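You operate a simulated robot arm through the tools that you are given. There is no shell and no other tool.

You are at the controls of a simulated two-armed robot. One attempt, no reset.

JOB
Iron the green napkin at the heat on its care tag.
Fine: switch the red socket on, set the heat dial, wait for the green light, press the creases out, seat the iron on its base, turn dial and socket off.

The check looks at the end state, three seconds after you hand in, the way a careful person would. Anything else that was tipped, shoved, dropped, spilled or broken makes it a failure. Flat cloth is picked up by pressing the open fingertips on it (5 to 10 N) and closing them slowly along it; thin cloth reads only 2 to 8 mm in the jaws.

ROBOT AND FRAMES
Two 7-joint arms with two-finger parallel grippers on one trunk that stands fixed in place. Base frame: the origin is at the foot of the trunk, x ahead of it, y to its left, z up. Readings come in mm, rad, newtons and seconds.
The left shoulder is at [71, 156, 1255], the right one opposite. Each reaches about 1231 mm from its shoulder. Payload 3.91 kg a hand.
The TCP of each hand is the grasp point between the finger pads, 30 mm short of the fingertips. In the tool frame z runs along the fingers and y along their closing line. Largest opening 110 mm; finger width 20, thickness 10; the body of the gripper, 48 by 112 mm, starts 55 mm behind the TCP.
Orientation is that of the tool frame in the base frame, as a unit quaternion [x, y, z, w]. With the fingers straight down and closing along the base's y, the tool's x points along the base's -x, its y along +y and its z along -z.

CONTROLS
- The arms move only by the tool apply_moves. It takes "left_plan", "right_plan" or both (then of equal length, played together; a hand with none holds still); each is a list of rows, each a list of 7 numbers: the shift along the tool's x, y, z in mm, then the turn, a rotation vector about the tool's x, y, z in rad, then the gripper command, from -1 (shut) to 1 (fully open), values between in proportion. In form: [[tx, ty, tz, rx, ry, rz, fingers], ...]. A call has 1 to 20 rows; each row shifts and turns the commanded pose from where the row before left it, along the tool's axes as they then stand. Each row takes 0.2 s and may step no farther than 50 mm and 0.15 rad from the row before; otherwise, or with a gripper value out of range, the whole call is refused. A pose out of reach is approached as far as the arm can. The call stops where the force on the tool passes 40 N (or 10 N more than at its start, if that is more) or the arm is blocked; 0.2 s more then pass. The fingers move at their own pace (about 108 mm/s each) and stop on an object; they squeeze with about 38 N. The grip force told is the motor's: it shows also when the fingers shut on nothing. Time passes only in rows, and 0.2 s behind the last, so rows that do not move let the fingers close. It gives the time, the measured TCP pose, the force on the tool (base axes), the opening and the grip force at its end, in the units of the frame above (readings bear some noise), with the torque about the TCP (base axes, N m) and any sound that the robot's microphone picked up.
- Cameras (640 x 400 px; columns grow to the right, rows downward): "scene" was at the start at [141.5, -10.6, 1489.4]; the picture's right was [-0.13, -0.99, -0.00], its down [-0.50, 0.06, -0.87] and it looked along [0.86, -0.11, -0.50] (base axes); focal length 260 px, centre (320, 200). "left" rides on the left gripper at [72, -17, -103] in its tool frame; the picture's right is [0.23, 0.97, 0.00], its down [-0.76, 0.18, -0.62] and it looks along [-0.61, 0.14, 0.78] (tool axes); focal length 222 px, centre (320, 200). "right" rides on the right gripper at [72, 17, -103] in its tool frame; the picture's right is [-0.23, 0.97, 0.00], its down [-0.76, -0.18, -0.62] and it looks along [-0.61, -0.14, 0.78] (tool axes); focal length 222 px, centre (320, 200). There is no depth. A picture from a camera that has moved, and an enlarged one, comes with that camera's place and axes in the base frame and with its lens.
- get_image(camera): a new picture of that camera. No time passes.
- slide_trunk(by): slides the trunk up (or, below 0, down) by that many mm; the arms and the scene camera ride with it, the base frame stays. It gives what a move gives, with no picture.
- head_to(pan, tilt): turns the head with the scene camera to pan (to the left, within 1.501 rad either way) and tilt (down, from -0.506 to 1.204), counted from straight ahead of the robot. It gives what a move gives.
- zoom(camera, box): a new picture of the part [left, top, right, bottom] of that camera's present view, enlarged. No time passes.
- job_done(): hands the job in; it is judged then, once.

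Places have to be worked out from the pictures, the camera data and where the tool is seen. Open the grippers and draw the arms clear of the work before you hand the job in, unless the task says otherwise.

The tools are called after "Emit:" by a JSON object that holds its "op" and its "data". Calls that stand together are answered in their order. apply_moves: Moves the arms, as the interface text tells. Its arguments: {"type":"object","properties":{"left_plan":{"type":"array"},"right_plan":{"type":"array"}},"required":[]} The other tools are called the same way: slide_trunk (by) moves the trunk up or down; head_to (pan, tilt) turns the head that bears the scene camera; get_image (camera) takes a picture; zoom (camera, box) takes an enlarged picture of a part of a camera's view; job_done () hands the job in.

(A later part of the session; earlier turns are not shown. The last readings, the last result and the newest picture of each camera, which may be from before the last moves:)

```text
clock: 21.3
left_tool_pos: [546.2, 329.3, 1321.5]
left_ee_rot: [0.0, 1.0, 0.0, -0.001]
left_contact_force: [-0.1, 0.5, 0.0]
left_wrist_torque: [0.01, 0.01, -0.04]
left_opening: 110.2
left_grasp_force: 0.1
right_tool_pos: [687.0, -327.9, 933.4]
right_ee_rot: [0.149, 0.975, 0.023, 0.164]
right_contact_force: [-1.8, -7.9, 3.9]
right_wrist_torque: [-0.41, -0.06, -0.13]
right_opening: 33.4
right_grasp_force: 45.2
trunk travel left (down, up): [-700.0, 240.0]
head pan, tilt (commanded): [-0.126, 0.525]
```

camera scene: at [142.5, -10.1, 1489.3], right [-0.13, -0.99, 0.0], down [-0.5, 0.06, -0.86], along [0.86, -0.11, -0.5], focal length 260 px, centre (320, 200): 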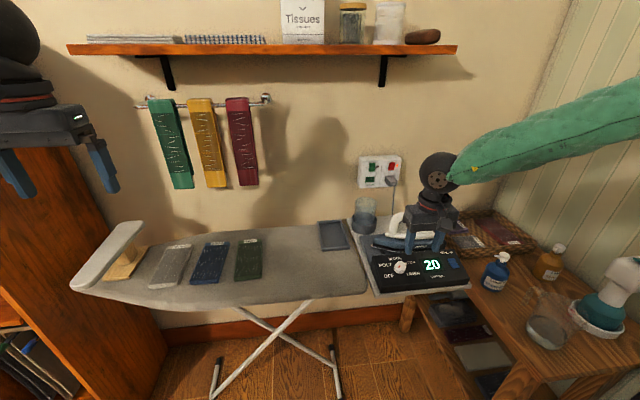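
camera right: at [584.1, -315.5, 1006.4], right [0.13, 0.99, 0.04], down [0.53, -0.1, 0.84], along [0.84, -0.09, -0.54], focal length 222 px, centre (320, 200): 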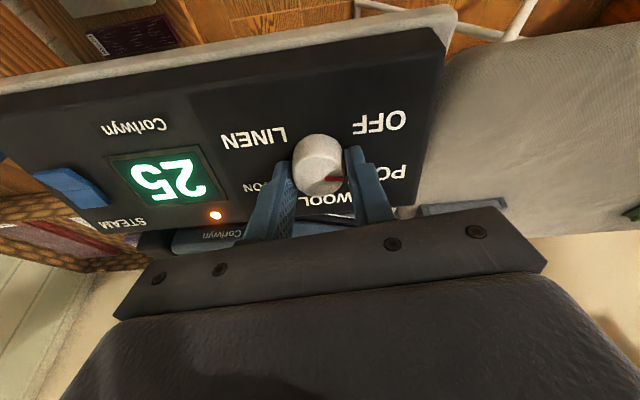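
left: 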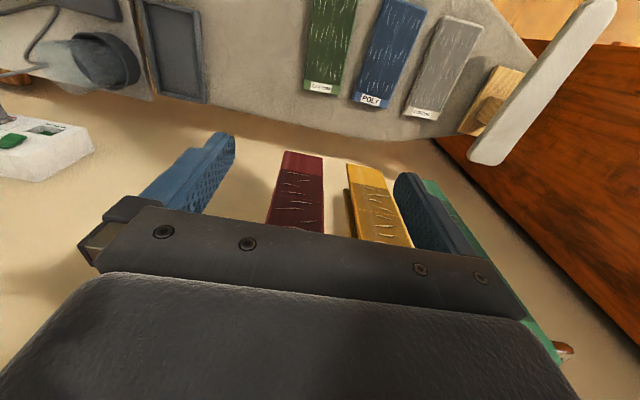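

Loads are falling. I continue turning to about +45°.

Emit:
{"op": "apply_moves", "data": {"right_plan": [[0, -0.7, 0, 0, 0, 0.1, -0.6], [0, 0, 0, 0, 0, 0.1, -0.6], [0, 0, 0, 0, 0, 0.1, -0.6], [0, 0, 0, 0, 0, 0.1, -0.6], [0, 0, 0, 0, 0, 0.08, -0.6], [0, 0, 0, 0, 0, 0, -0.6]]}}

Emit:
{"op": "get_image", "data": {"camera": "right"}}

```text
clock: 22.7
left_tool_pos: [545.2, 328.2, 1321.0]
left_ee_rot: [0.0, 1.0, 0.0, 0.0]
left_contact_force: [0.1, 1.0, 0.8]
left_wrist_torque: [0.06, 0.01, -0.03]
left_opening: 110.1
left_grasp_force: 0.1
right_tool_pos: [685.4, -330.8, 933.6]
right_ee_rot: [0.376, 0.912, 0.061, 0.154]
right_contact_force: [-12.3, -17.2, -0.7]
right_wrist_torque: [-0.97, 0.06, -0.22]
right_opening: 33.1
right_grasp_force: 44.6
trunk travel left (down, up): [-700.0, 240.0]
head pan, tilt (commanded): [-0.126, 0.525]
```

```text
taken
camera right: at [615.5, -265.9, 1017.7], right [0.8, 0.53, 0.28], down [0.19, -0.66, 0.73], along [0.57, -0.53, -0.63], focal length 222 px, centre (320, 200)
```

right: 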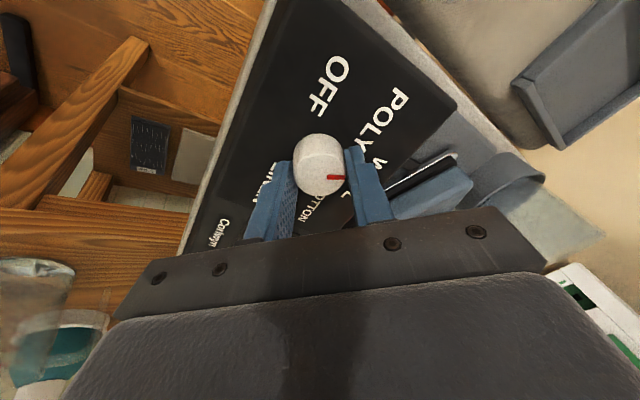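

The knob has turned 90°. I zoom to check the mark and centring before releasing and re-gripping.

Emit:
{"op": "zoom", "data": {"camera": "right", "box": [230, 80, 430, 220]}}

Emit:
{"op": "zoom", "data": {"camera": "scene", "box": [350, 200, 480, 300]}}

```text
2.86 times, centred on (330, 150) of right
camera zoom: at [615.5, -265.9, 1017.7], right [0.8, 0.53, 0.28], down [0.19, -0.66, 0.73], along [0.57, -0.53, -0.63], focal length 635 px, centre (291, 343)
```

zoom: 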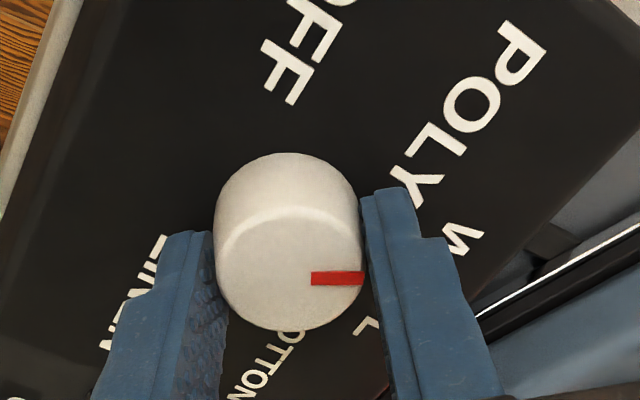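

```text
4.00 times, centred on (415, 250) of scene
camera zoom: at [140.5, -11.9, 1489.4], right [-0.13, -0.99, 0.0], down [-0.5, 0.06, -0.87], along [0.86, -0.11, -0.5], focal length 1041 px, centre (-60, 0)
```

zoom: 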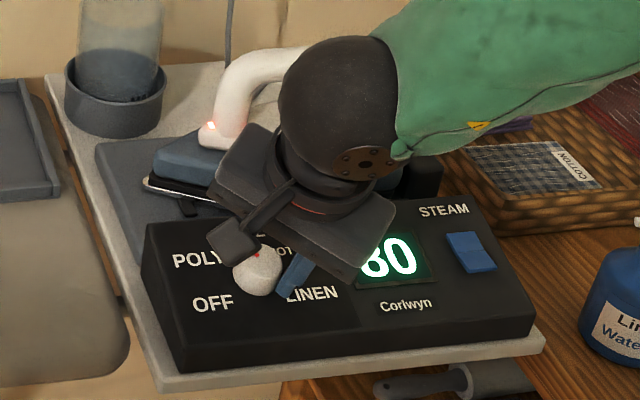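

The knob has turned 90° (mark now between POLY and WOOL, 80° shown; a lamp on the iron glows orange). I open, back off 20 mm and unwind the wrist 90° for the second bite.

Emit:
{"op": "apply_moves", "data": {"right_plan": [[0, 0, 0, 0, 0, 0, -0.3], [0, 0, 0, 0, 0, 0, -0.09], [0, 0, -10, 0, 0, 0, -0.09], [0, 0, -10, 0, 0, 0, -0.09], [0, 0, 0, 0, 0, -0.1428, -0.09], [0, 0, 0, 0, 0, -0.1428, -0.09], [0, 0, 0, 0, 0, -0.1428, -0.09], [0, 0, 0, 0, 0, -0.1428, -0.09], [0, 0, 0, 0, 0, -0.1428, -0.09], [0, 0, 0, 0, 0, -0.1428, -0.09], [0, 0, 0, 0, 0, -0.1428, -0.09], [0, 0, 0, 0, 0, -0.1428, -0.09], [0, 0, 0, 0, 0, -0.1428, -0.09], [0, 0, 0, 0, 0, -0.1428, -0.09], [0, 0, 0, 0, 0, -0.1428, -0.09], [0, 0, 0, 0, 0, 0, -0.09]]}}

Emit:
{"op": "zoom", "data": {"camera": "right", "box": [230, 80, 430, 220]}}

Emit:
{"op": "zoom", "data": {"camera": "scene", "box": [350, 200, 480, 300]}}

```text
clock: 26.1
left_tool_pos: [545.5, 330.4, 1319.9]
left_ee_rot: [-0.001, 1.0, 0.0, 0.0]
left_contact_force: [-0.1, -0.3, 0.4]
left_wrist_torque: [0.02, -0.01, -0.05]
left_opening: 110.2
left_grasp_force: 0.0
right_tool_pos: [679.5, -329.3, 951.3]
right_ee_rot: [-0.38, 0.91, -0.065, 0.153]
right_contact_force: [0.5, -0.5, 1.0]
right_wrist_torque: [0.0, -0.01, -0.02]
right_opening: 50.3
right_grasp_force: 0.0
trunk travel left (down, up): [-700.0, 240.0]
head pan, tilt (commanded): [-0.126, 0.525]
```

```text
2.86 times, centred on (330, 150) of right
camera zoom: at [587.6, -367.0, 1029.1], right [-0.5, 0.85, -0.18], down [0.42, 0.42, 0.8], along [0.75, 0.33, -0.57], focal length 635 px, centre (291, 343)
```

zoom: 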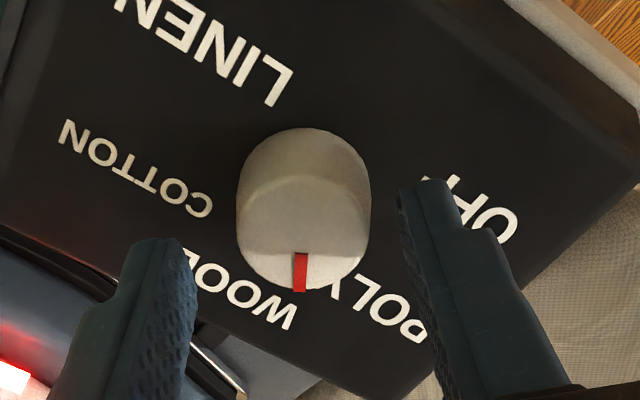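

```text
4.00 times, centred on (415, 250) of scene
camera zoom: at [141.5, -10.1, 1489.4], right [-0.13, -0.99, 0.0], down [-0.5, 0.06, -0.87], along [0.86, -0.11, -0.5], focal length 1041 px, centre (-60, 0)
```

zoom: 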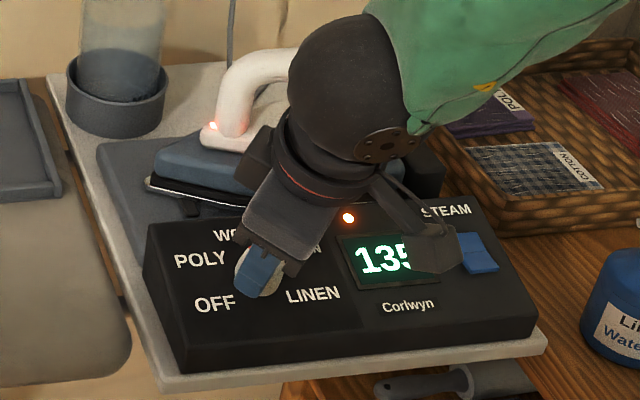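

Temperature is climbing (135). I shift the hand to the knob axis (about +3.2 along tool y, +1.5 along x), descend and re-grip.

Emit:
{"op": "apply_moves", "data": {"right_plan": [[1.5, 3.2, 0, 0, 0, 0, -0.09], [0, 0, 10, 0, 0, 0, -0.09], [0, 0, 9, 0, 0, 0, -0.09], [0, 0, 0, 0, 0, 0, -0.28], [0, 0, 0, 0, 0, 0, -0.37], [0, 0, 0, 0, 0, 0, -0.42], [0, 0, 0, 0, 0, 0, -0.6], [0, 0, 0, 0, 0, 0, -0.6]]}}

Emit:
{"op": "zoom", "data": {"camera": "right", "box": [230, 80, 430, 220]}}

```text
clock: 27.9
left_tool_pos: [546.6, 330.4, 1321.3]
left_ee_rot: [0.0, 1.0, 0.0, 0.0]
left_contact_force: [-0.6, 0.0, -0.1]
left_wrist_torque: [0.0, 0.01, -0.02]
left_opening: 110.1
left_grasp_force: 0.1
right_tool_pos: [683.6, -327.0, 932.6]
right_ee_rot: [-0.38, 0.91, -0.065, 0.153]
right_contact_force: [-5.7, 5.9, -3.9]
right_wrist_torque: [0.36, 0.01, 0.12]
right_opening: 33.4
right_grasp_force: 45.4
trunk travel left (down, up): [-700.0, 240.0]
head pan, tilt (commanded): [-0.126, 0.525]
```

```text
2.86 times, centred on (330, 150) of right
camera zoom: at [590.2, -365.5, 1010.1], right [-0.5, 0.85, -0.18], down [0.42, 0.42, 0.8], along [0.75, 0.33, -0.57], focal length 635 px, centre (291, 343)
```

zoom: 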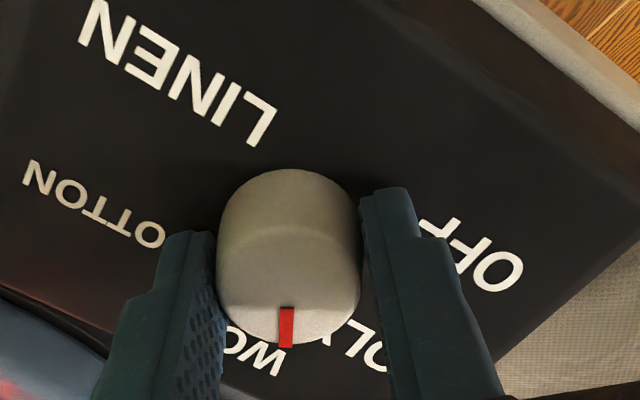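

Grip is well centred (under 10 N). I relieve 0.7 mm and turn on in steps.

Emit:
{"op": "apply_moves", "data": {"right_plan": [[0, 0.7, 0, 0, 0, 0, -0.6], [0, 0, 0, 0, 0, 0.1, -0.6], [0, 0, 0, 0, 0, 0.1, -0.6], [0, 0, 0, 0, 0, 0.1, -0.6], [0, 0, 0, 0, 0, 0.1, -0.6]]}}

```text
clock: 29.1
left_tool_pos: [546.7, 330.0, 1321.9]
left_ee_rot: [0.001, 1.0, 0.0, 0.0]
left_contact_force: [0.9, 0.2, 1.0]
left_wrist_torque: [0.01, 0.0, 0.01]
left_opening: 110.1
left_grasp_force: 0.1
right_tool_pos: [681.7, -327.3, 932.7]
right_ee_rot: [-0.19, 0.968, -0.034, 0.163]
right_contact_force: [-8.4, -0.6, -2.6]
right_wrist_torque: [0.01, 0.36, -0.02]
right_opening: 33.3
right_grasp_force: 44.9
trunk travel left (down, up): [-700.0, 240.0]
head pan, tilt (commanded): [-0.126, 0.525]
```

Load stays small. I continue.

Emit:
{"op": "apply_moves", "data": {"right_plan": [[0, 0, 0, 0, 0, 0.1, -0.6], [0, 0, 0, 0, 0, 0.1, -0.6], [0, 0, 0, 0, 0, 0.1, -0.6], [0, 0, 0, 0, 0, 0.1, -0.6], [0, 0, 0, 0, 0, 0.1, -0.6]]}}

```text
clock: 30.3
left_tool_pos: [545.4, 329.1, 1321.5]
left_ee_rot: [0.0, 1.0, 0.0, 0.0]
left_contact_force: [-0.1, -0.8, 0.1]
left_wrist_torque: [-0.01, 0.01, 0.0]
left_opening: 110.0
left_grasp_force: 0.0
right_tool_pos: [683.1, -326.5, 933.2]
right_ee_rot: [0.056, 0.985, 0.007, 0.166]
right_contact_force: [-7.4, -3.2, -0.7]
right_wrist_torque: [-0.15, -0.04, -0.06]
right_opening: 32.7
right_grasp_force: 45.2
trunk travel left (down, up): [-700.0, 240.0]
head pan, tilt (commanded): [-0.126, 0.525]
```

Continuing the last 38° or so to +45°.

Emit:
{"op": "apply_moves", "data": {"right_plan": [[0, -0.3, 0, 0, 0, 0.096, -0.6], [0, 0, 0, 0, 0, 0.096, -0.6], [0, 0, 0, 0, 0, 0.096, -0.6], [0, 0, 0, 0, 0, 0.096, -0.6], [0, 0, 0, 0, 0, 0.096, -0.6], [0, 0, 0, 0, 0, 0.096, -0.6], [0, 0, 0, 0, 0, 0.096, -0.6], [0, 0, 0, 0, 0, 0, -0.6]]}}

Emit:
{"op": "zoom", "data": {"camera": "right", "box": [230, 80, 430, 220]}}

Emit:
{"op": "zoom", "data": {"camera": "scene", "box": [350, 200, 480, 300]}}

```text
clock: 32.1
left_tool_pos: [544.7, 328.7, 1321.1]
left_ee_rot: [0.0, 1.0, 0.0, 0.0]
left_contact_force: [-0.1, 1.1, 0.2]
left_wrist_torque: [0.01, 0.01, 0.0]
left_opening: 110.0
left_grasp_force: 0.2
right_tool_pos: [682.4, -328.9, 933.5]
right_ee_rot: [0.377, 0.911, 0.063, 0.153]
right_contact_force: [-3.9, -4.1, 5.5]
right_wrist_torque: [-0.54, -0.21, -0.17]
right_opening: 33.3
right_grasp_force: 44.9
trunk travel left (down, up): [-700.0, 240.0]
head pan, tilt (commanded): [-0.126, 0.525]
```

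```text
2.86 times, centred on (330, 150) of right
camera zoom: at [612.4, -263.2, 1018.2], right [0.8, 0.53, 0.28], down [0.19, -0.66, 0.73], along [0.57, -0.53, -0.63], focal length 635 px, centre (291, 343)
```

zoom: 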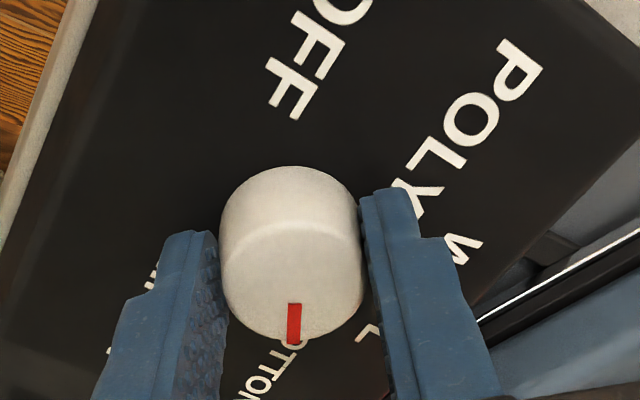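

```text
4.00 times, centred on (415, 250) of scene
camera zoom: at [140.8, -10.5, 1489.5], right [-0.13, -0.99, 0.0], down [-0.5, 0.06, -0.87], along [0.86, -0.11, -0.5], focal length 1041 px, centre (-60, 0)
```

zoom: 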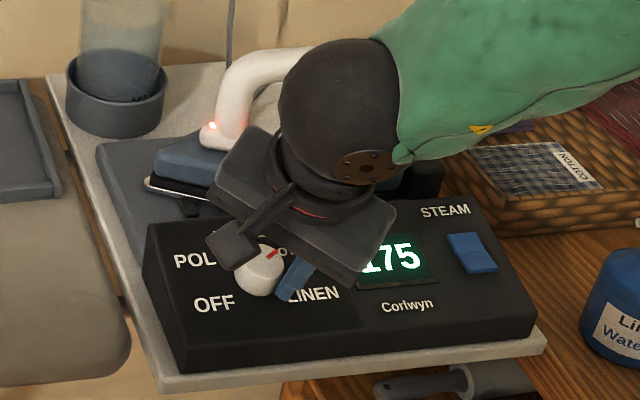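

The mark now points at COTTON as far as I can see (175° shown). I release, back off and look at the dial from clear of it.

Emit:
{"op": "apply_moves", "data": {"right_plan": [[0, 0, 0, 0, 0, 0, -0.3], [0, 0, 0, 0, 0, 0, -0.09], [0, 0, -15, 0, 0, 0, -0.09], [0, 0, -25, 0, 0, 0, -0.09], [0, 0, -25, 0, 0, -0.13, -0.09], [0, 0, -25, 0, 0, -0.13, -0.09], [0, 0, -25, 0, 0, -0.13, -0.09], [0, 0, -25, 0, 0, -0.13, -0.09], [0, 0, 0, 0, 0, -0.13, -0.09], [0, 0, 0, 0, 0, -0.13, -0.09], [0, 0, 0, 0, 0, 0, -0.09]]}}

Emit:
{"op": "get_image", "data": {"camera": "right"}}

Emit:
{"op": "zoom", "data": {"camera": "scene", "box": [350, 200, 480, 300]}}

```text
clock: 34.5
left_tool_pos: [545.2, 329.7, 1320.2]
left_ee_rot: [0.0, 1.0, -0.001, 0.0]
left_contact_force: [0.1, -0.6, -0.3]
left_wrist_torque: [0.0, 0.0, 0.02]
left_opening: 110.0
left_grasp_force: 0.0
right_tool_pos: [635.8, -327.0, 1064.7]
right_ee_rot: [0.001, 0.986, 0.0, 0.166]
right_contact_force: [0.2, 0.4, 0.6]
right_wrist_torque: [0.02, 0.0, -0.03]
right_opening: 50.1
right_grasp_force: 0.1
trunk travel left (down, up): [-700.0, 240.0]
head pan, tilt (commanded): [-0.126, 0.525]
```

```text
taken
camera right: at [535.2, -308.7, 1139.5], right [0.22, 0.97, 0.07], down [0.52, -0.18, 0.84], along [0.83, -0.14, -0.54], focal length 222 px, centre (320, 200)
```

right: 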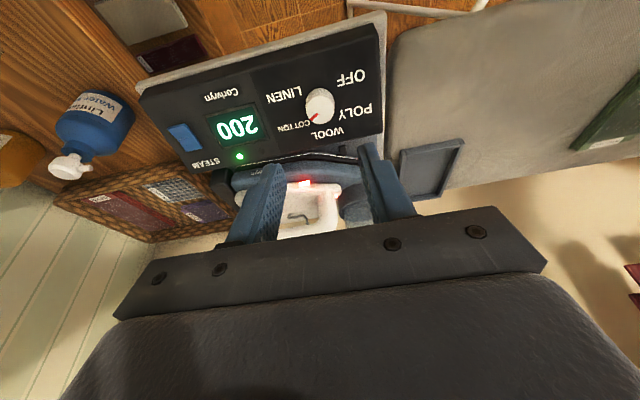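

```text
4.00 times, centred on (415, 250) of scene
camera zoom: at [141.3, -10.3, 1489.4], right [-0.13, -0.99, 0.0], down [-0.5, 0.06, -0.87], along [0.86, -0.11, -0.5], focal length 1041 px, centre (-60, 0)
```

zoom: 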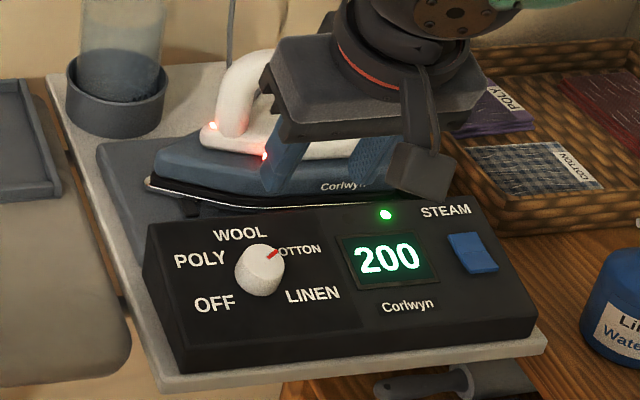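

Green light is on at 200 with the dial at COTTON. Now I look at the iron handle from both cameras to plan the grasp.

Emit:
{"op": "zoom", "data": {"camera": "right", "box": [200, 140, 420, 260]}}

Emit:
{"op": "get_image", "data": {"camera": "left"}}

```text
2.91 times, centred on (310, 200) of right
camera zoom: at [535.2, -308.7, 1139.5], right [0.22, 0.97, 0.07], down [0.52, -0.18, 0.84], along [0.83, -0.14, -0.54], focal length 646 px, centre (349, 200)
```

zoom: 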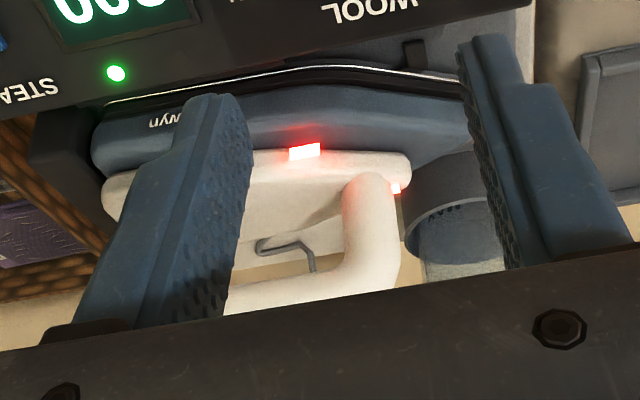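

```text
taken
camera left: at [473.7, 312.7, 1424.5], right [-0.23, 0.97, 0.0], down [0.76, 0.18, 0.62], along [0.61, 0.14, -0.78], focal length 222 px, centre (320, 200)
```

left: 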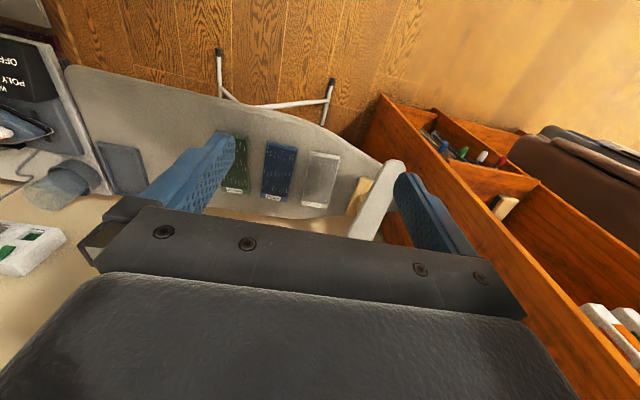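

I straighten the hand, rise and move above the iron, turning the fingers a quarter turn so they close across the handle.

Emit:
{"op": "apply_moves", "data": {"right_plan": [[0, 0, 0, 0, 0.11, 0, 0.27], [0, 0, 0, 0, 0.11, 0, 0.27], [0, 0, 0, 0, 0.112, 0, 0.27], [0, 0, -30, 0, 0, 0, 0.27], [-37.8, -16.6, -10, 0, 0, 0, 0.27], [-37.8, -16.6, -10, 0, 0, 0, 0.27], [-37.8, -16.6, -10, 0, 0, 0, 0.27], [-37.8, -16.6, -10, 0, 0, 0, 0.27], [-37.8, -16.6, -10, 0, 0, 0, 0.27], [0, 0, 0, 0, 0, -0.15, 0.27], [0, 0, 0, 0, 0, -0.15, 0.27], [0, 0, 0, 0, 0, -0.15, 0.27], [0, 0, 0, 0, 0, -0.15, 0.27], [0, 0, 0, 0, 0, -0.15, 0.27], [0, 0, 0, 0, 0, -0.15, 0.27], [0, 0, 0, 0, 0, -0.15, 0.27], [0, 0, 0, 0, 0, -0.15, 0.27], [0, 0, 0, 0, 0, -0.15, 0.27], [0, 0, 0, 0, 0, -0.15, 0.27]]}}

Emit:
{"op": "get_image", "data": {"camera": "right"}}

Emit:
{"op": "get_image", "data": {"camera": "scene"}}

```text
clock: 38.5
left_tool_pos: [546.0, 330.8, 1320.4]
left_ee_rot: [0.001, 1.0, -0.001, 0.0]
left_contact_force: [-0.6, 0.2, 0.6]
left_wrist_torque: [-0.01, 0.03, 0.0]
left_opening: 109.8
left_grasp_force: 0.0
right_tool_pos: [608.7, -164.4, 1110.6]
right_ee_rot: [-0.555, 0.831, -0.033, 0.007]
right_contact_force: [0.1, 0.0, -0.1]
right_wrist_torque: [-0.04, 0.01, -0.02]
right_opening: 69.5
right_grasp_force: 0.0
right hand out of reach, approached as far as the arm can: row 13, 14, 15, 16, 17, 18, 19
trunk travel left (down, up): [-700.0, 240.0]
head pan, tilt (commanded): [-0.126, 0.525]
```

```text
taken
camera right: at [561.5, -219.5, 1214.0], right [-0.81, 0.58, -0.07], down [0.43, 0.66, 0.61], along [0.4, 0.47, -0.79], focal length 222 px, centre (320, 200)
```

right: 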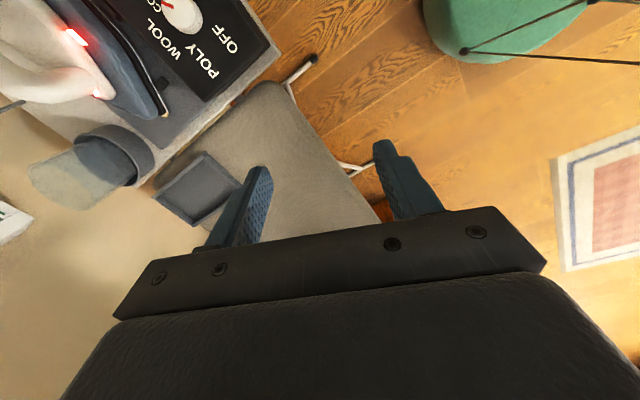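

```text
taken
camera scene: at [141.5, -7.5, 1489.4], right [-0.13, -0.99, 0.0], down [-0.5, 0.06, -0.87], along [0.86, -0.11, -0.5], focal length 260 px, centre (320, 200)
```

scene: 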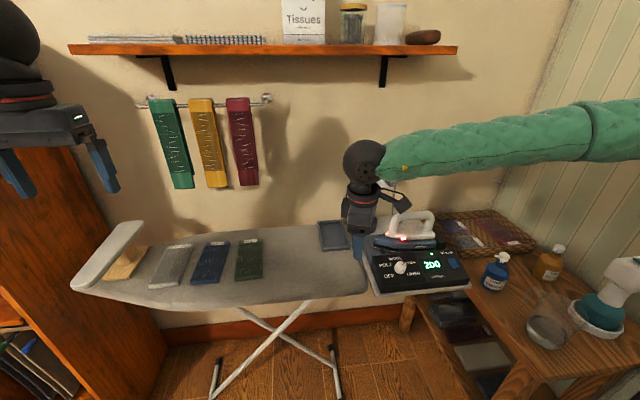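

The wrist ran out of travel that way and the hand swung back to (608,-164,1111), clear of everything. I send one idle row to learn how the commanded pose now stands.

Emit:
{"op": "apply_moves", "data": {"right_plan": [[0, 0, 0, 0, 0, 0, 0.27]]}}

```text
clock: 38.9
left_tool_pos: [546.6, 330.4, 1320.3]
left_ee_rot: [0.0, 1.0, 0.001, 0.001]
left_contact_force: [0.0, 0.4, 0.1]
left_wrist_torque: [-0.01, 0.0, -0.02]
left_opening: 110.0
left_grasp_force: 0.1
right_tool_pos: [609.6, -165.2, 1110.2]
right_ee_rot: [-0.555, 0.831, -0.032, 0.006]
right_contact_force: [0.7, 0.1, -0.4]
right_wrist_torque: [-0.02, 0.0, 0.01]
right_opening: 69.8
right_grasp_force: 0.0
trunk travel left (down, up): [-700.0, 240.0]
head pan, tilt (commanded): [-0.126, 0.525]
```

The commanded pose is the reached one, good. I undo the yaw and slight tilt, go back to beside the iron at safe height, and will try the opposite quarter turn in small bites.

Emit:
{"op": "apply_moves", "data": {"right_plan": [[0, 0, 0, -0.0075, 0.0014, 0.1308, 0.27], [0, 0, 0, -0.0075, 0.0014, 0.1308, 0.27], [0, 0, 0, -0.0075, 0.0014, 0.1308, 0.27], [0, 0, 0, -0.0075, 0.0014, 0.1308, 0.27], [0, 0, 0, -0.0075, 0.0014, 0.1308, 0.27], [0, 0, 0, -0.0075, 0.0014, 0.1308, 0.27], [0, 0, 0, -0.0075, 0.0014, 0.1308, 0.27], [0, 0, 0, -0.0075, 0.0014, 0.1308, 0.27], [0, 0, 0, -0.0075, 0.0014, 0.1308, 0.27], [-15.2, -37.5, -6, 0, 0, 0, 0.27], [-15.2, -37.5, -6, 0, 0, 0, 0.27], [-15.2, -37.5, -6, 0, 0, 0, 0.27], [-15.2, -37.5, -6, 0, 0, 0, 0.27], [-15.2, -37.5, -6, 0, 0, 0, 0.27], [-15.2, -37.5, -6, 0, 0, 0, 0.27], [0, 0, 0, 0, 0, 0.14, 0.27], [0, 0, 0, 0, 0, 0.14, 0.27], [0, 0, 0, 0, 0, 0.14, 0.27]]}}

```text
clock: 42.7
left_tool_pos: [547.0, 330.7, 1319.8]
left_ee_rot: [0.0, 1.0, 0.0, 0.0]
left_contact_force: [0.1, -0.2, -0.1]
left_wrist_torque: [0.01, -0.01, -0.02]
left_opening: 110.1
left_grasp_force: 0.2
right_tool_pos: [708.1, -388.7, 1140.2]
right_ee_rot: [0.193, 0.981, 0.005, -0.011]
right_contact_force: [0.1, -0.9, 0.4]
right_wrist_torque: [-0.02, 0.01, -0.02]
right_opening: 70.0
right_grasp_force: 0.0
trunk travel left (down, up): [-700.0, 240.0]
head pan, tilt (commanded): [-0.126, 0.525]
```

Positive yaw works so far (+0.39). I continue in small steps.

Emit:
{"op": "apply_moves", "data": {"right_plan": [[0, 0, 0, 0, 0, 0.14, 0.27], [0, 0, 0, 0, 0, 0.14, 0.27], [0, 0, 0, 0, 0, 0.14, 0.27], [0, 0, 0, 0, 0, 0.14, 0.27]]}}

Emit:
{"op": "apply_moves", "data": {"right_plan": [[0, 0, 0, 0, 0, 0.14, 0.27], [0, 0, 0, 0, 0, 0.14, 0.27]]}}

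```text
clock: 43.7
left_tool_pos: [546.0, 330.1, 1320.2]
left_ee_rot: [-0.001, 1.0, 0.0, 0.0]
left_contact_force: [0.7, -0.9, -0.4]
left_wrist_torque: [-0.02, -0.01, -0.03]
left_opening: 109.8
left_grasp_force: 0.0
right_tool_pos: [709.2, -388.4, 1141.6]
right_ee_rot: [0.457, 0.89, 0.001, -0.01]
right_contact_force: [-0.7, 0.5, -0.4]
right_wrist_torque: [-0.02, 0.01, 0.03]
right_opening: 69.8
right_grasp_force: 0.0
trunk travel left (down, up): [-700.0, 240.0]
head pan, tilt (commanded): [-0.126, 0.525]
```

```text
clock: 44.3
left_tool_pos: [547.2, 330.4, 1320.9]
left_ee_rot: [0.0, 1.0, 0.0, -0.001]
left_contact_force: [0.3, -0.3, -0.3]
left_wrist_torque: [0.01, -0.02, -0.01]
left_opening: 110.1
left_grasp_force: 0.0
right_tool_pos: [708.0, -387.9, 1140.5]
right_ee_rot: [0.575, 0.818, 0.0, -0.011]
right_contact_force: [0.7, 0.1, 0.0]
right_wrist_torque: [0.01, -0.04, -0.01]
right_opening: 69.8
right_grasp_force: 0.1
trunk travel left (down, up): [-700.0, 240.0]
head pan, tilt (commanded): [-0.126, 0.525]
```

At +1.225 rad and still reachable; I finish the quarter turn.

Emit:
{"op": "apply_moves", "data": {"right_plan": [[0, 0, 0, 0, 0, 0.115, 0.27], [0, 0, 0, 0, 0, 0.115, 0.27], [0, 0, 0, 0, 0, 0.115, 0.27], [0, 0, 0, 0, 0, 0, 0.27]]}}

Emit:
{"op": "get_image", "data": {"camera": "right"}}

Emit:
{"op": "get_image", "data": {"camera": "scene"}}

```text
clock: 45.3
left_tool_pos: [546.2, 328.8, 1321.5]
left_ee_rot: [0.0, 1.0, 0.001, 0.0]
left_contact_force: [-0.6, -0.4, -0.3]
left_wrist_torque: [0.01, 0.04, 0.0]
left_opening: 109.9
left_grasp_force: 0.0
right_tool_pos: [708.8, -389.3, 1141.5]
right_ee_rot: [0.707, 0.707, -0.003, -0.011]
right_contact_force: [0.0, 0.1, -0.7]
right_wrist_torque: [-0.02, 0.01, 0.0]
right_opening: 70.0
right_grasp_force: 0.0
trunk travel left (down, up): [-700.0, 240.0]
head pan, tilt (commanded): [-0.126, 0.525]
```

```text
taken
camera right: at [728.7, -317.0, 1244.9], right [0.97, -0.23, -0.02], down [-0.17, -0.77, 0.62], along [-0.16, -0.6, -0.79], focal length 222 px, centre (320, 200)
```

right: 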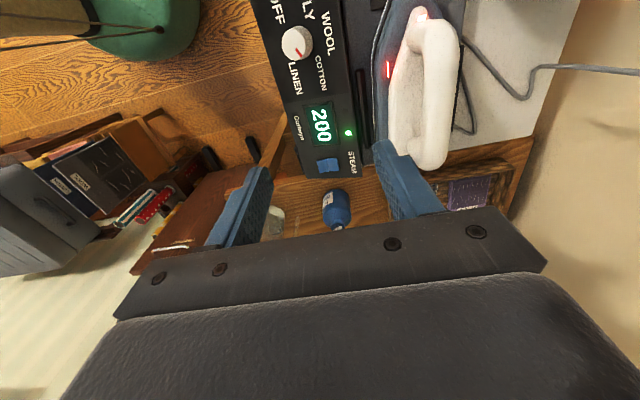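

```text
taken
camera scene: at [141.5, -10.3, 1489.4], right [-0.13, -0.99, 0.0], down [-0.5, 0.06, -0.87], along [0.86, -0.11, -0.5], focal length 260 px, centre (320, 200)
```

scene: 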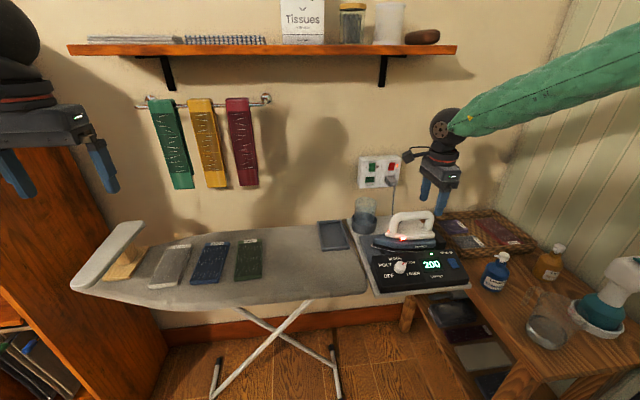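

Quarter turn reached. The right camera now looks straight down on the handle, so I zoom to locate its ends and the cord.

Emit:
{"op": "zoom", "data": {"camera": "right", "box": [340, 0, 560, 200]}}

Emit:
{"op": "zoom", "data": {"camera": "scene", "box": [350, 190, 470, 280]}}

```text
2.00 times, centred on (450, 100) of right
camera zoom: at [728.7, -317.0, 1244.9], right [0.97, -0.23, -0.02], down [-0.17, -0.77, 0.62], along [-0.16, -0.6, -0.79], focal length 444 px, centre (60, 400)
```

zoom: 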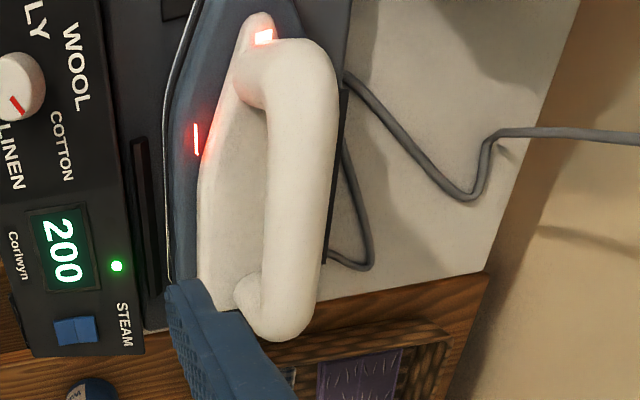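

```text
4.44 times, centred on (410, 235) of scene
camera zoom: at [141.5, -10.3, 1489.4], right [-0.13, -0.99, 0.0], down [-0.5, 0.06, -0.87], along [0.86, -0.11, -0.5], focal length 1156 px, centre (-80, 44)
```

zoom: 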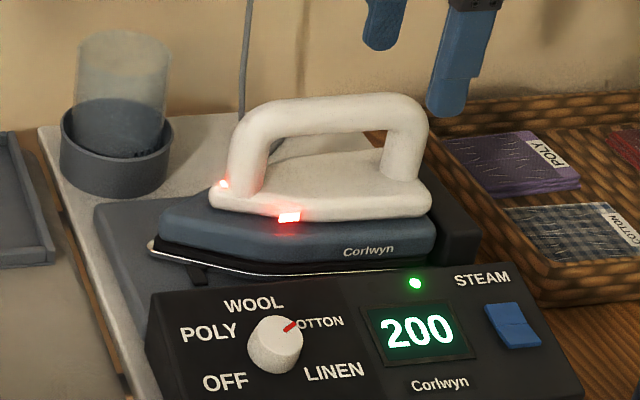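

Handle bar: axis at x≈828, z≈996, spanning y from about -348 to -475, with the plate under it near z 950. I hover over its middle at y≈-405 and level the tilt.

Emit:
{"op": "apply_moves", "data": {"right_plan": [[-5.2, 39.7, 17.2, -0.0198, -0.0113, 0, 0.27], [-5.2, 39.7, 17.2, 0, 0, 0, 0.27], [-5.2, 39.7, 17.2, 0, 0, 0, 0.27], [0, 0, 0, 0, 0, 0, 0.27]]}}

Emit:
{"op": "get_image", "data": {"camera": "right"}}

Emit:
{"op": "zoom", "data": {"camera": "scene", "box": [350, 170, 490, 280]}}

```text
clock: 46.3
left_tool_pos: [545.4, 330.2, 1320.0]
left_ee_rot: [0.0, 1.0, 0.001, 0.0]
left_contact_force: [-0.3, -0.5, -0.7]
left_wrist_torque: [0.05, 0.0, 0.03]
left_opening: 109.8
left_grasp_force: 0.1
right_tool_pos: [829.8, -405.9, 1089.2]
right_ee_rot: [0.706, 0.708, 0.001, 0.0]
right_contact_force: [-0.6, -1.0, 0.5]
right_wrist_torque: [0.0, -0.02, -0.03]
right_opening: 69.9
right_grasp_force: 0.0
trunk travel left (down, up): [-700.0, 240.0]
head pan, tilt (commanded): [-0.126, 0.525]
```

```text
taken
camera right: at [845.1, -332.2, 1192.9], right [0.97, -0.23, 0.0], down [-0.18, -0.76, 0.62], along [-0.14, -0.61, -0.78], focal length 222 px, centre (320, 200)
```

right: 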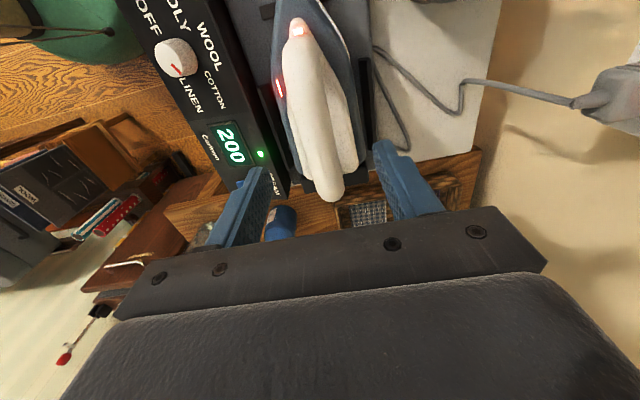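

```text
3.64 times, centred on (420, 225) of scene
camera zoom: at [140.6, -10.4, 1489.5], right [-0.13, -0.99, 0.0], down [-0.5, 0.06, -0.87], along [0.86, -0.11, -0.5], focal length 946 px, centre (-44, 109)
```

zoom: 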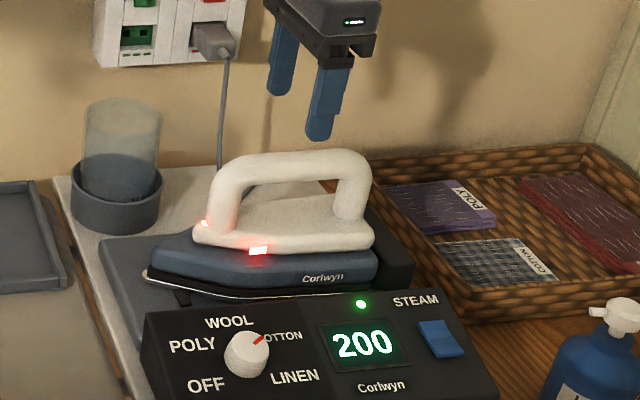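

I zoom in to check the handle lies midway between the fingers.

Emit:
{"op": "zoom", "data": {"camera": "right", "box": [220, 0, 460, 240]}}

```text
1.67 times, centred on (340, 120) of right
camera zoom: at [845.1, -332.2, 1192.9], right [0.97, -0.23, 0.0], down [-0.18, -0.76, 0.62], along [-0.14, -0.61, -0.78], focal length 370 px, centre (287, 333)
```

zoom: 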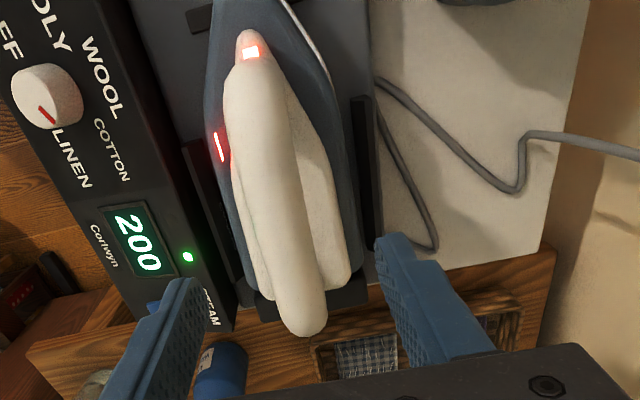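

The bar is centred near x=826. I shift 2 mm and descend so the fingertips go either side of the bar, stopping 10 mm above the plate beneath.

Emit:
{"op": "apply_moves", "data": {"right_plan": [[0, -2, 30, 0, 0, 0, 0.27], [0, 0, 30, 0, 0, 0, 0.27], [0, 0, 20, 0, 0, 0, 0.27], [0, 0, 10, 0, 0, 0, 0.27], [0, 0, 6, 0, 0, 0, 0.27], [0, 0, 0, 0, 0, 0, 0.27]]}}

Emit:
{"op": "get_image", "data": {"camera": "right"}}

Emit:
{"op": "zoom", "data": {"camera": "scene", "box": [350, 170, 490, 280]}}

```text
clock: 47.7
left_tool_pos: [546.8, 329.6, 1320.7]
left_ee_rot: [0.0, 1.0, 0.001, 0.001]
left_contact_force: [0.3, 0.1, 1.2]
left_wrist_torque: [0.0, 0.03, 0.02]
left_opening: 110.1
left_grasp_force: 0.0
right_tool_pos: [824.5, -404.1, 992.6]
right_ee_rot: [0.707, 0.707, 0.001, 0.0]
right_contact_force: [-0.1, 0.5, -0.6]
right_wrist_torque: [0.02, 0.02, 0.01]
right_opening: 70.2
right_grasp_force: 0.0
trunk travel left (down, up): [-700.0, 240.0]
head pan, tilt (commanded): [-0.126, 0.525]
```

```text
taken
camera right: at [843.7, -330.9, 1095.9], right [0.97, -0.23, 0.0], down [-0.18, -0.76, 0.62], along [-0.14, -0.61, -0.78], focal length 222 px, centre (320, 200)
```

right: 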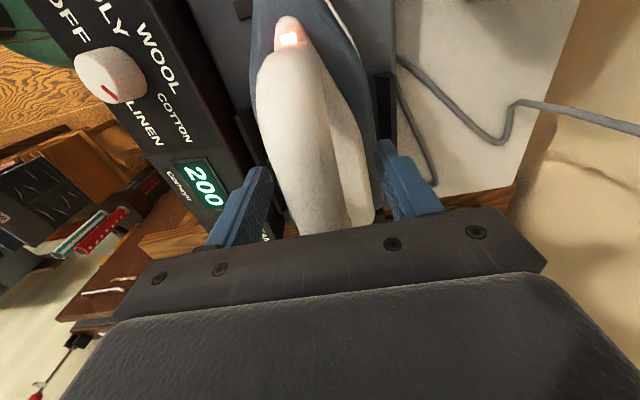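

```text
3.64 times, centred on (420, 225) of scene
camera zoom: at [141.6, -10.2, 1489.4], right [-0.13, -0.99, 0.0], down [-0.5, 0.06, -0.87], along [0.86, -0.11, -0.5], focal length 946 px, centre (-44, 109)
```

zoom: 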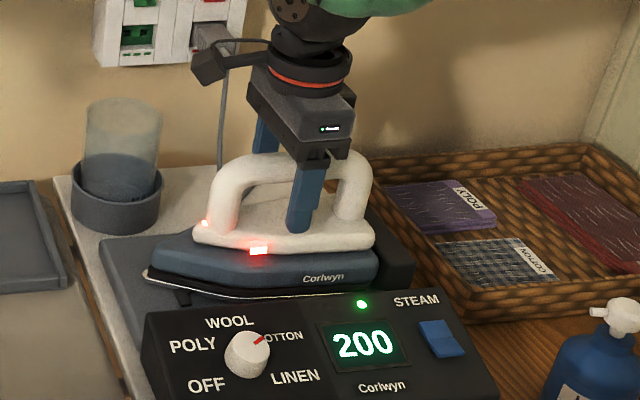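

Fingers straddle the bar with no contact. I close gently.

Emit:
{"op": "apply_moves", "data": {"right_plan": [[0, 0, 0, 0, 0, 0, 0.0], [0, 0, 0, 0, 0, 0, -0.25], [0, 0, 0, 0, 0, 0, -0.35], [0, 0, 0, 0, 0, 0, -0.42], [0, 0, 0, 0, 0, 0, -0.6], [0, 0, 0, 0, 0, 0, -1], [0, 0, 0, 0, 0, 0, -1]]}}

```text
clock: 49.3
left_tool_pos: [546.1, 329.1, 1320.1]
left_ee_rot: [0.0, 1.0, 0.0, 0.0]
left_contact_force: [0.1, 1.1, 0.2]
left_wrist_torque: [-0.02, 0.0, 0.02]
left_opening: 109.9
left_grasp_force: 0.1
right_tool_pos: [825.5, -403.6, 991.9]
right_ee_rot: [0.707, 0.708, 0.001, 0.0]
right_contact_force: [-3.3, 0.7, 0.0]
right_wrist_torque: [0.08, -0.02, 0.02]
right_opening: 28.7
right_grasp_force: 38.4
trunk travel left (down, up): [-700.0, 240.0]
head pan, tilt (commanded): [-0.126, 0.525]
```

Gripped at 28.7 mm with little side load; seat pose noted as TCP (825.5,-403.8,992). I lift straight up a little and check.

Emit:
{"op": "apply_moves", "data": {"right_plan": [[0, 0, -4, 0, 0, 0, -1], [0, 0, -6, 0, 0, 0, -1], [0, 0, -10, 0, 0, 0, -1], [0, 0, -10, 0, 0, 0, -1], [0, 0, 0, 0, 0, 0, -1]]}}

Emit:
{"op": "get_image", "data": {"camera": "scene"}}

Emit:
{"op": "zoom", "data": {"camera": "scene", "box": [350, 170, 490, 280]}}

```text
clock: 50.5
left_tool_pos: [546.6, 329.2, 1320.3]
left_ee_rot: [0.0, 1.0, 0.0, -0.001]
left_contact_force: [0.3, 0.3, -0.3]
left_wrist_torque: [0.02, 0.02, -0.01]
left_opening: 109.8
left_grasp_force: 0.1
right_tool_pos: [825.1, -403.8, 1022.3]
right_ee_rot: [0.707, 0.707, 0.001, -0.001]
right_contact_force: [-0.1, -0.2, -10.0]
right_wrist_torque: [0.07, 0.02, 0.0]
right_opening: 28.7
right_grasp_force: 37.9
trunk travel left (down, up): [-700.0, 240.0]
head pan, tilt (commanded): [-0.126, 0.525]
```

```text
taken
camera scene: at [142.8, -10.8, 1489.2], right [-0.13, -0.99, 0.0], down [-0.5, 0.06, -0.86], along [0.86, -0.11, -0.5], focal length 260 px, centre (320, 200)
```

scene: 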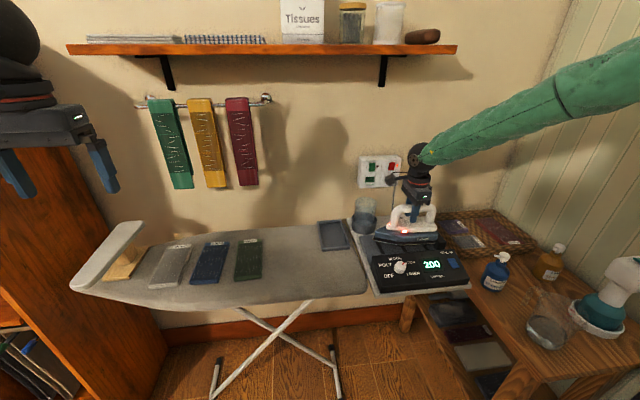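

```text
3.64 times, centred on (420, 225) of scene
camera zoom: at [142.8, -10.8, 1489.2], right [-0.13, -0.99, 0.0], down [-0.5, 0.06, -0.86], along [0.86, -0.11, -0.5], focal length 946 px, centre (-44, 109)
```

zoom: 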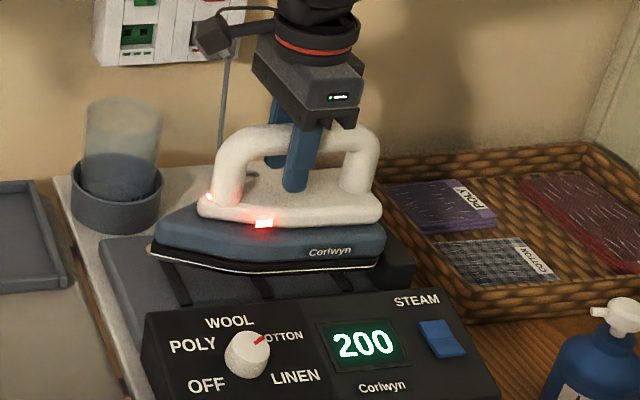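

The iron is free of its base, level, about 10 N. I lift it well above the glass and carry it toward the board, nose leading.

Emit:
{"op": "apply_moves", "data": {"right_plan": [[0, 0, -35, 0, 0, 0, -1], [0, 0, -35, 0, 0, 0, -1], [0, 0, -35, 0, 0, 0, -1], [0, 0, -35, 0, 0, 0, -1], [40, -5, 0, 0, 0, 0, -1], [40, -5, 0, 0, 0, 0, -1], [40, -5, 0, 0, 0, 0, -1], [40, -5, 0, 0, 0, 0, -1]]}}

Emit:
{"op": "apply_moves", "data": {"right_plan": [[40, -2, 0, 0, 0, 0, -1], [40, -2, 0, 0, 0, 0, -1], [40, -2, 0, 0, 0, 0, -1], [40, -2, 0, 0, 0, 0, -1]]}}

```text
clock: 52.3
left_tool_pos: [549.5, 331.6, 1318.5]
left_ee_rot: [0.0, 1.0, -0.001, -0.001]
left_contact_force: [-0.1, 0.3, 0.0]
left_wrist_torque: [-0.02, 0.0, 0.02]
left_opening: 109.9
left_grasp_force: 0.1
right_tool_pos: [807.5, -244.2, 1161.7]
right_ee_rot: [0.707, 0.707, 0.0, 0.0]
right_contact_force: [0.3, 1.1, -9.9]
right_wrist_torque: [0.07, 0.0, 0.01]
right_opening: 28.6
right_grasp_force: 37.7
trunk travel left (down, up): [-700.0, 240.0]
head pan, tilt (commanded): [-0.126, 0.525]
```

```text
clock: 53.3
left_tool_pos: [547.8, 328.6, 1321.0]
left_ee_rot: [0.0, 1.0, 0.0, -0.001]
left_contact_force: [-0.3, 0.8, 0.5]
left_wrist_torque: [-0.02, -0.01, 0.0]
left_opening: 109.9
left_grasp_force: 0.0
right_tool_pos: [787.2, -100.2, 1167.2]
right_ee_rot: [0.707, 0.707, 0.003, 0.0]
right_contact_force: [-0.4, 0.1, -10.3]
right_wrist_torque: [0.03, 0.0, 0.0]
right_opening: 28.7
right_grasp_force: 37.9
right hand out of reach, approached as far as the arm can: row 4
trunk travel left (down, up): [-700.0, 240.0]
head pan, tilt (commanded): [-0.126, 0.525]
```

Reach limit at this yaw near y=-100; I stop and unwind the yaw here (nose swinging toward me) in small bites.

Emit:
{"op": "apply_moves", "data": {"right_plan": [[-10, 0, 0, 0, 0, -0.1, -1], [0, 0, 0, 0, 0, -0.13, -1], [0, 0, 0, 0, 0, -0.13, -1]]}}

Emit:
{"op": "apply_moves", "data": {"right_plan": [[0, 0, 0, 0, 0, -0.13, -1], [0, 0, 0, 0, 0, -0.13, -1], [0, 0, 0, 0, 0, -0.13, -1]]}}

```text
clock: 54.1
left_tool_pos: [547.2, 330.1, 1319.9]
left_ee_rot: [0.0, 1.0, 0.0, -0.001]
left_contact_force: [0.6, 0.3, -0.1]
left_wrist_torque: [0.01, -0.01, 0.01]
left_opening: 110.5
left_grasp_force: 0.1
right_tool_pos: [788.1, -110.4, 1164.9]
right_ee_rot: [0.567, 0.823, 0.002, 0.001]
right_contact_force: [0.5, -0.7, -9.7]
right_wrist_torque: [0.04, -0.03, 0.0]
right_opening: 28.6
right_grasp_force: 37.9
trunk travel left (down, up): [-700.0, 240.0]
head pan, tilt (commanded): [-0.126, 0.525]
```

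```text
clock: 54.9
left_tool_pos: [546.7, 329.9, 1319.1]
left_ee_rot: [0.0, 1.0, -0.001, -0.001]
left_contact_force: [0.1, 0.3, -0.5]
left_wrist_torque: [-0.03, 0.04, -0.01]
left_opening: 110.1
left_grasp_force: 0.1
right_tool_pos: [786.8, -109.8, 1164.0]
right_ee_rot: [0.398, 0.917, 0.002, 0.001]
right_contact_force: [-0.5, 0.0, -11.0]
right_wrist_torque: [0.03, 0.0, -0.05]
right_opening: 28.5
right_grasp_force: 38.0
trunk travel left (down, up): [-700.0, 240.0]
head pan, tilt (commanded): [-0.126, 0.525]
```

Unwinding goes fine (yaw 0.82). I continue to about -0.06, matching the napkin's slight skew.

Emit:
{"op": "apply_moves", "data": {"right_plan": [[0, 0, 0, 0, 0, -0.126, -1], [0, 0, 0, 0, 0, -0.126, -1], [0, 0, 0, 0, 0, -0.126, -1], [0, 0, 0, 0, 0, -0.126, -1]]}}

Emit:
{"op": "apply_moves", "data": {"right_plan": [[0, 0, 0, 0, 0, -0.126, -1], [0, 0, 0, 0, 0, -0.126, -1], [0, 0, 0, 0, 0, -0.126, -1], [0, 0, 0, 0, 0, 0, -1]]}}

```text
clock: 55.9
left_tool_pos: [548.4, 328.6, 1321.0]
left_ee_rot: [0.0, 1.0, 0.0, -0.001]
left_contact_force: [0.3, -0.2, -0.5]
left_wrist_torque: [-0.01, 0.0, 0.01]
left_opening: 109.8
left_grasp_force: 0.0
right_tool_pos: [787.4, -110.2, 1164.6]
right_ee_rot: [0.156, 0.988, 0.001, 0.001]
right_contact_force: [0.3, 0.5, -10.6]
right_wrist_torque: [0.0, 0.08, 0.03]
right_opening: 28.6
right_grasp_force: 37.9
trunk travel left (down, up): [-700.0, 240.0]
head pan, tilt (commanded): [-0.126, 0.525]
```

```text
clock: 56.9
left_tool_pos: [547.0, 329.1, 1321.2]
left_ee_rot: [0.0, 1.0, 0.0, -0.001]
left_contact_force: [0.1, -0.5, -0.2]
left_wrist_torque: [-0.02, 0.0, 0.03]
left_opening: 110.2
left_grasp_force: 0.0
right_tool_pos: [786.8, -109.3, 1165.5]
right_ee_rot: [-0.031, 1.0, 0.001, 0.0]
right_contact_force: [-0.7, -0.2, -9.5]
right_wrist_torque: [-0.01, 0.06, 0.0]
right_opening: 28.8
right_grasp_force: 37.4
trunk travel left (down, up): [-700.0, 240.0]
head pan, tilt (commanded): [-0.126, 0.525]
```

Yaw is now -0.06. I carry the iron left above the green napkin in short hops, watching for reach limits.

Emit:
{"op": "apply_moves", "data": {"right_plan": [[-3.1, 42.2, 0, 0, 0, 0, -1], [-3.1, 42.2, 0, 0, 0, 0, -1], [-3.1, 42.2, 0, 0, 0, 0, -1]]}}

Emit:
{"op": "apply_moves", "data": {"right_plan": [[-3.1, 42.2, 0, 0, 0, 0, -1], [-3.1, 42.2, 0, 0, 0, 0, -1], [-3.1, 42.2, 0, 0, 0, 0, -1], [0, 0, 0, 0, 0, 0, -1]]}}

Emit:
{"op": "get_image", "data": {"camera": "scene"}}

Emit:
{"op": "get_image", "data": {"camera": "right"}}

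Emit:
{"op": "get_image", "data": {"camera": "left"}}

```text
clock: 57.7
left_tool_pos: [547.4, 330.9, 1320.4]
left_ee_rot: [0.0, 1.0, 0.0, -0.001]
left_contact_force: [-0.5, -0.4, 0.9]
left_wrist_torque: [-0.01, 0.02, 0.02]
left_opening: 110.0
left_grasp_force: 0.1
right_tool_pos: [739.7, -69.8, 1176.5]
right_ee_rot: [-0.031, 1.0, 0.001, 0.001]
right_contact_force: [-0.2, 0.2, -10.0]
right_wrist_torque: [0.02, 0.06, 0.0]
right_opening: 28.4
right_grasp_force: 37.8
right hand out of reach, approached as far as the arm can: row 1, 2, 3
trunk travel left (down, up): [-700.0, 240.0]
head pan, tilt (commanded): [-0.126, 0.525]
```

```text
clock: 58.7
left_tool_pos: [546.8, 329.8, 1319.7]
left_ee_rot: [0.001, 1.0, -0.001, 0.0]
left_contact_force: [-0.6, -0.5, -0.6]
left_wrist_torque: [0.01, -0.03, -0.01]
left_opening: 110.1
left_grasp_force: 0.0
right_tool_pos: [703.8, -52.3, 1190.1]
right_ee_rot: [-0.031, 1.0, 0.0, 0.001]
right_contact_force: [1.0, 0.3, -10.3]
right_wrist_torque: [0.01, 0.04, 0.02]
right_opening: 28.5
right_grasp_force: 38.3
right hand out of reach, approached as far as the arm can: row 1, 2, 3
trunk travel left (down, up): [-700.0, 240.0]
head pan, tilt (commanded): [-0.126, 0.525]
```

```text
taken
camera scene: at [142.6, -10.2, 1489.2], right [-0.13, -0.99, 0.0], down [-0.5, 0.06, -0.86], along [0.86, -0.11, -0.5], focal length 260 px, centre (320, 200)
```

scene: 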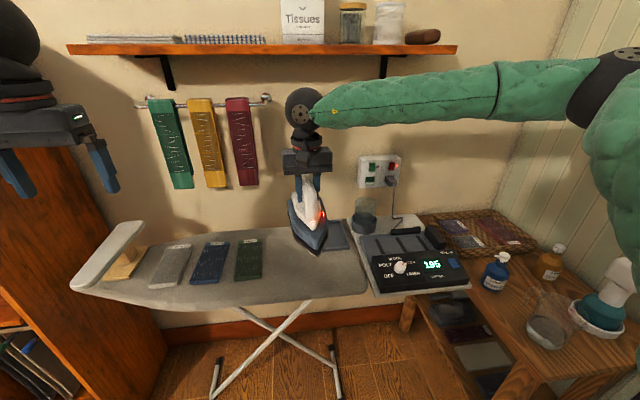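

```text
taken
camera right: at [632.1, -39.2, 1292.5], right [0.17, 0.99, 0.0], down [0.77, -0.13, 0.62], along [0.62, -0.1, -0.78], focal length 222 px, centre (320, 200)
```

right: 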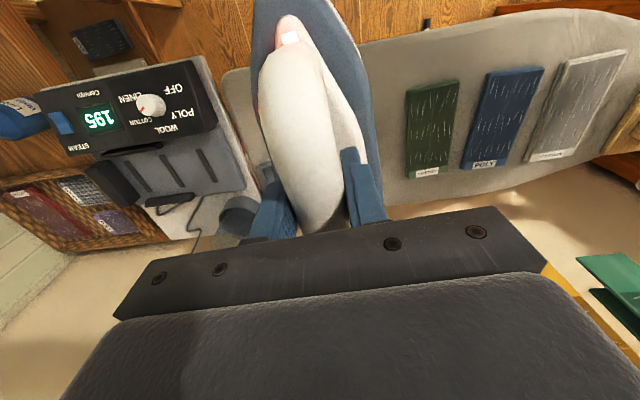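

```text
taken
camera left: at [474.9, 312.8, 1424.1], right [-0.23, 0.97, 0.0], down [0.76, 0.18, 0.62], along [0.61, 0.14, -0.78], focal length 222 px, centre (320, 200)
```

left: 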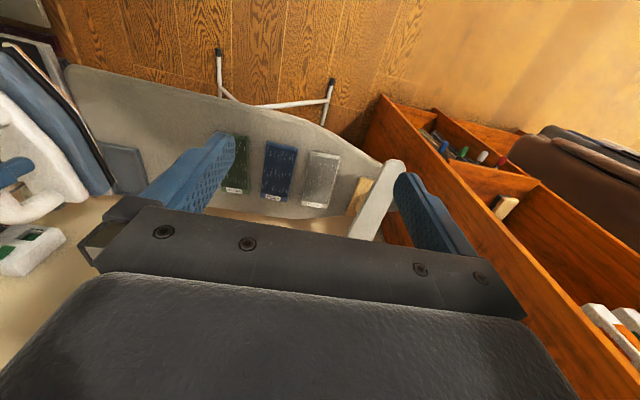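

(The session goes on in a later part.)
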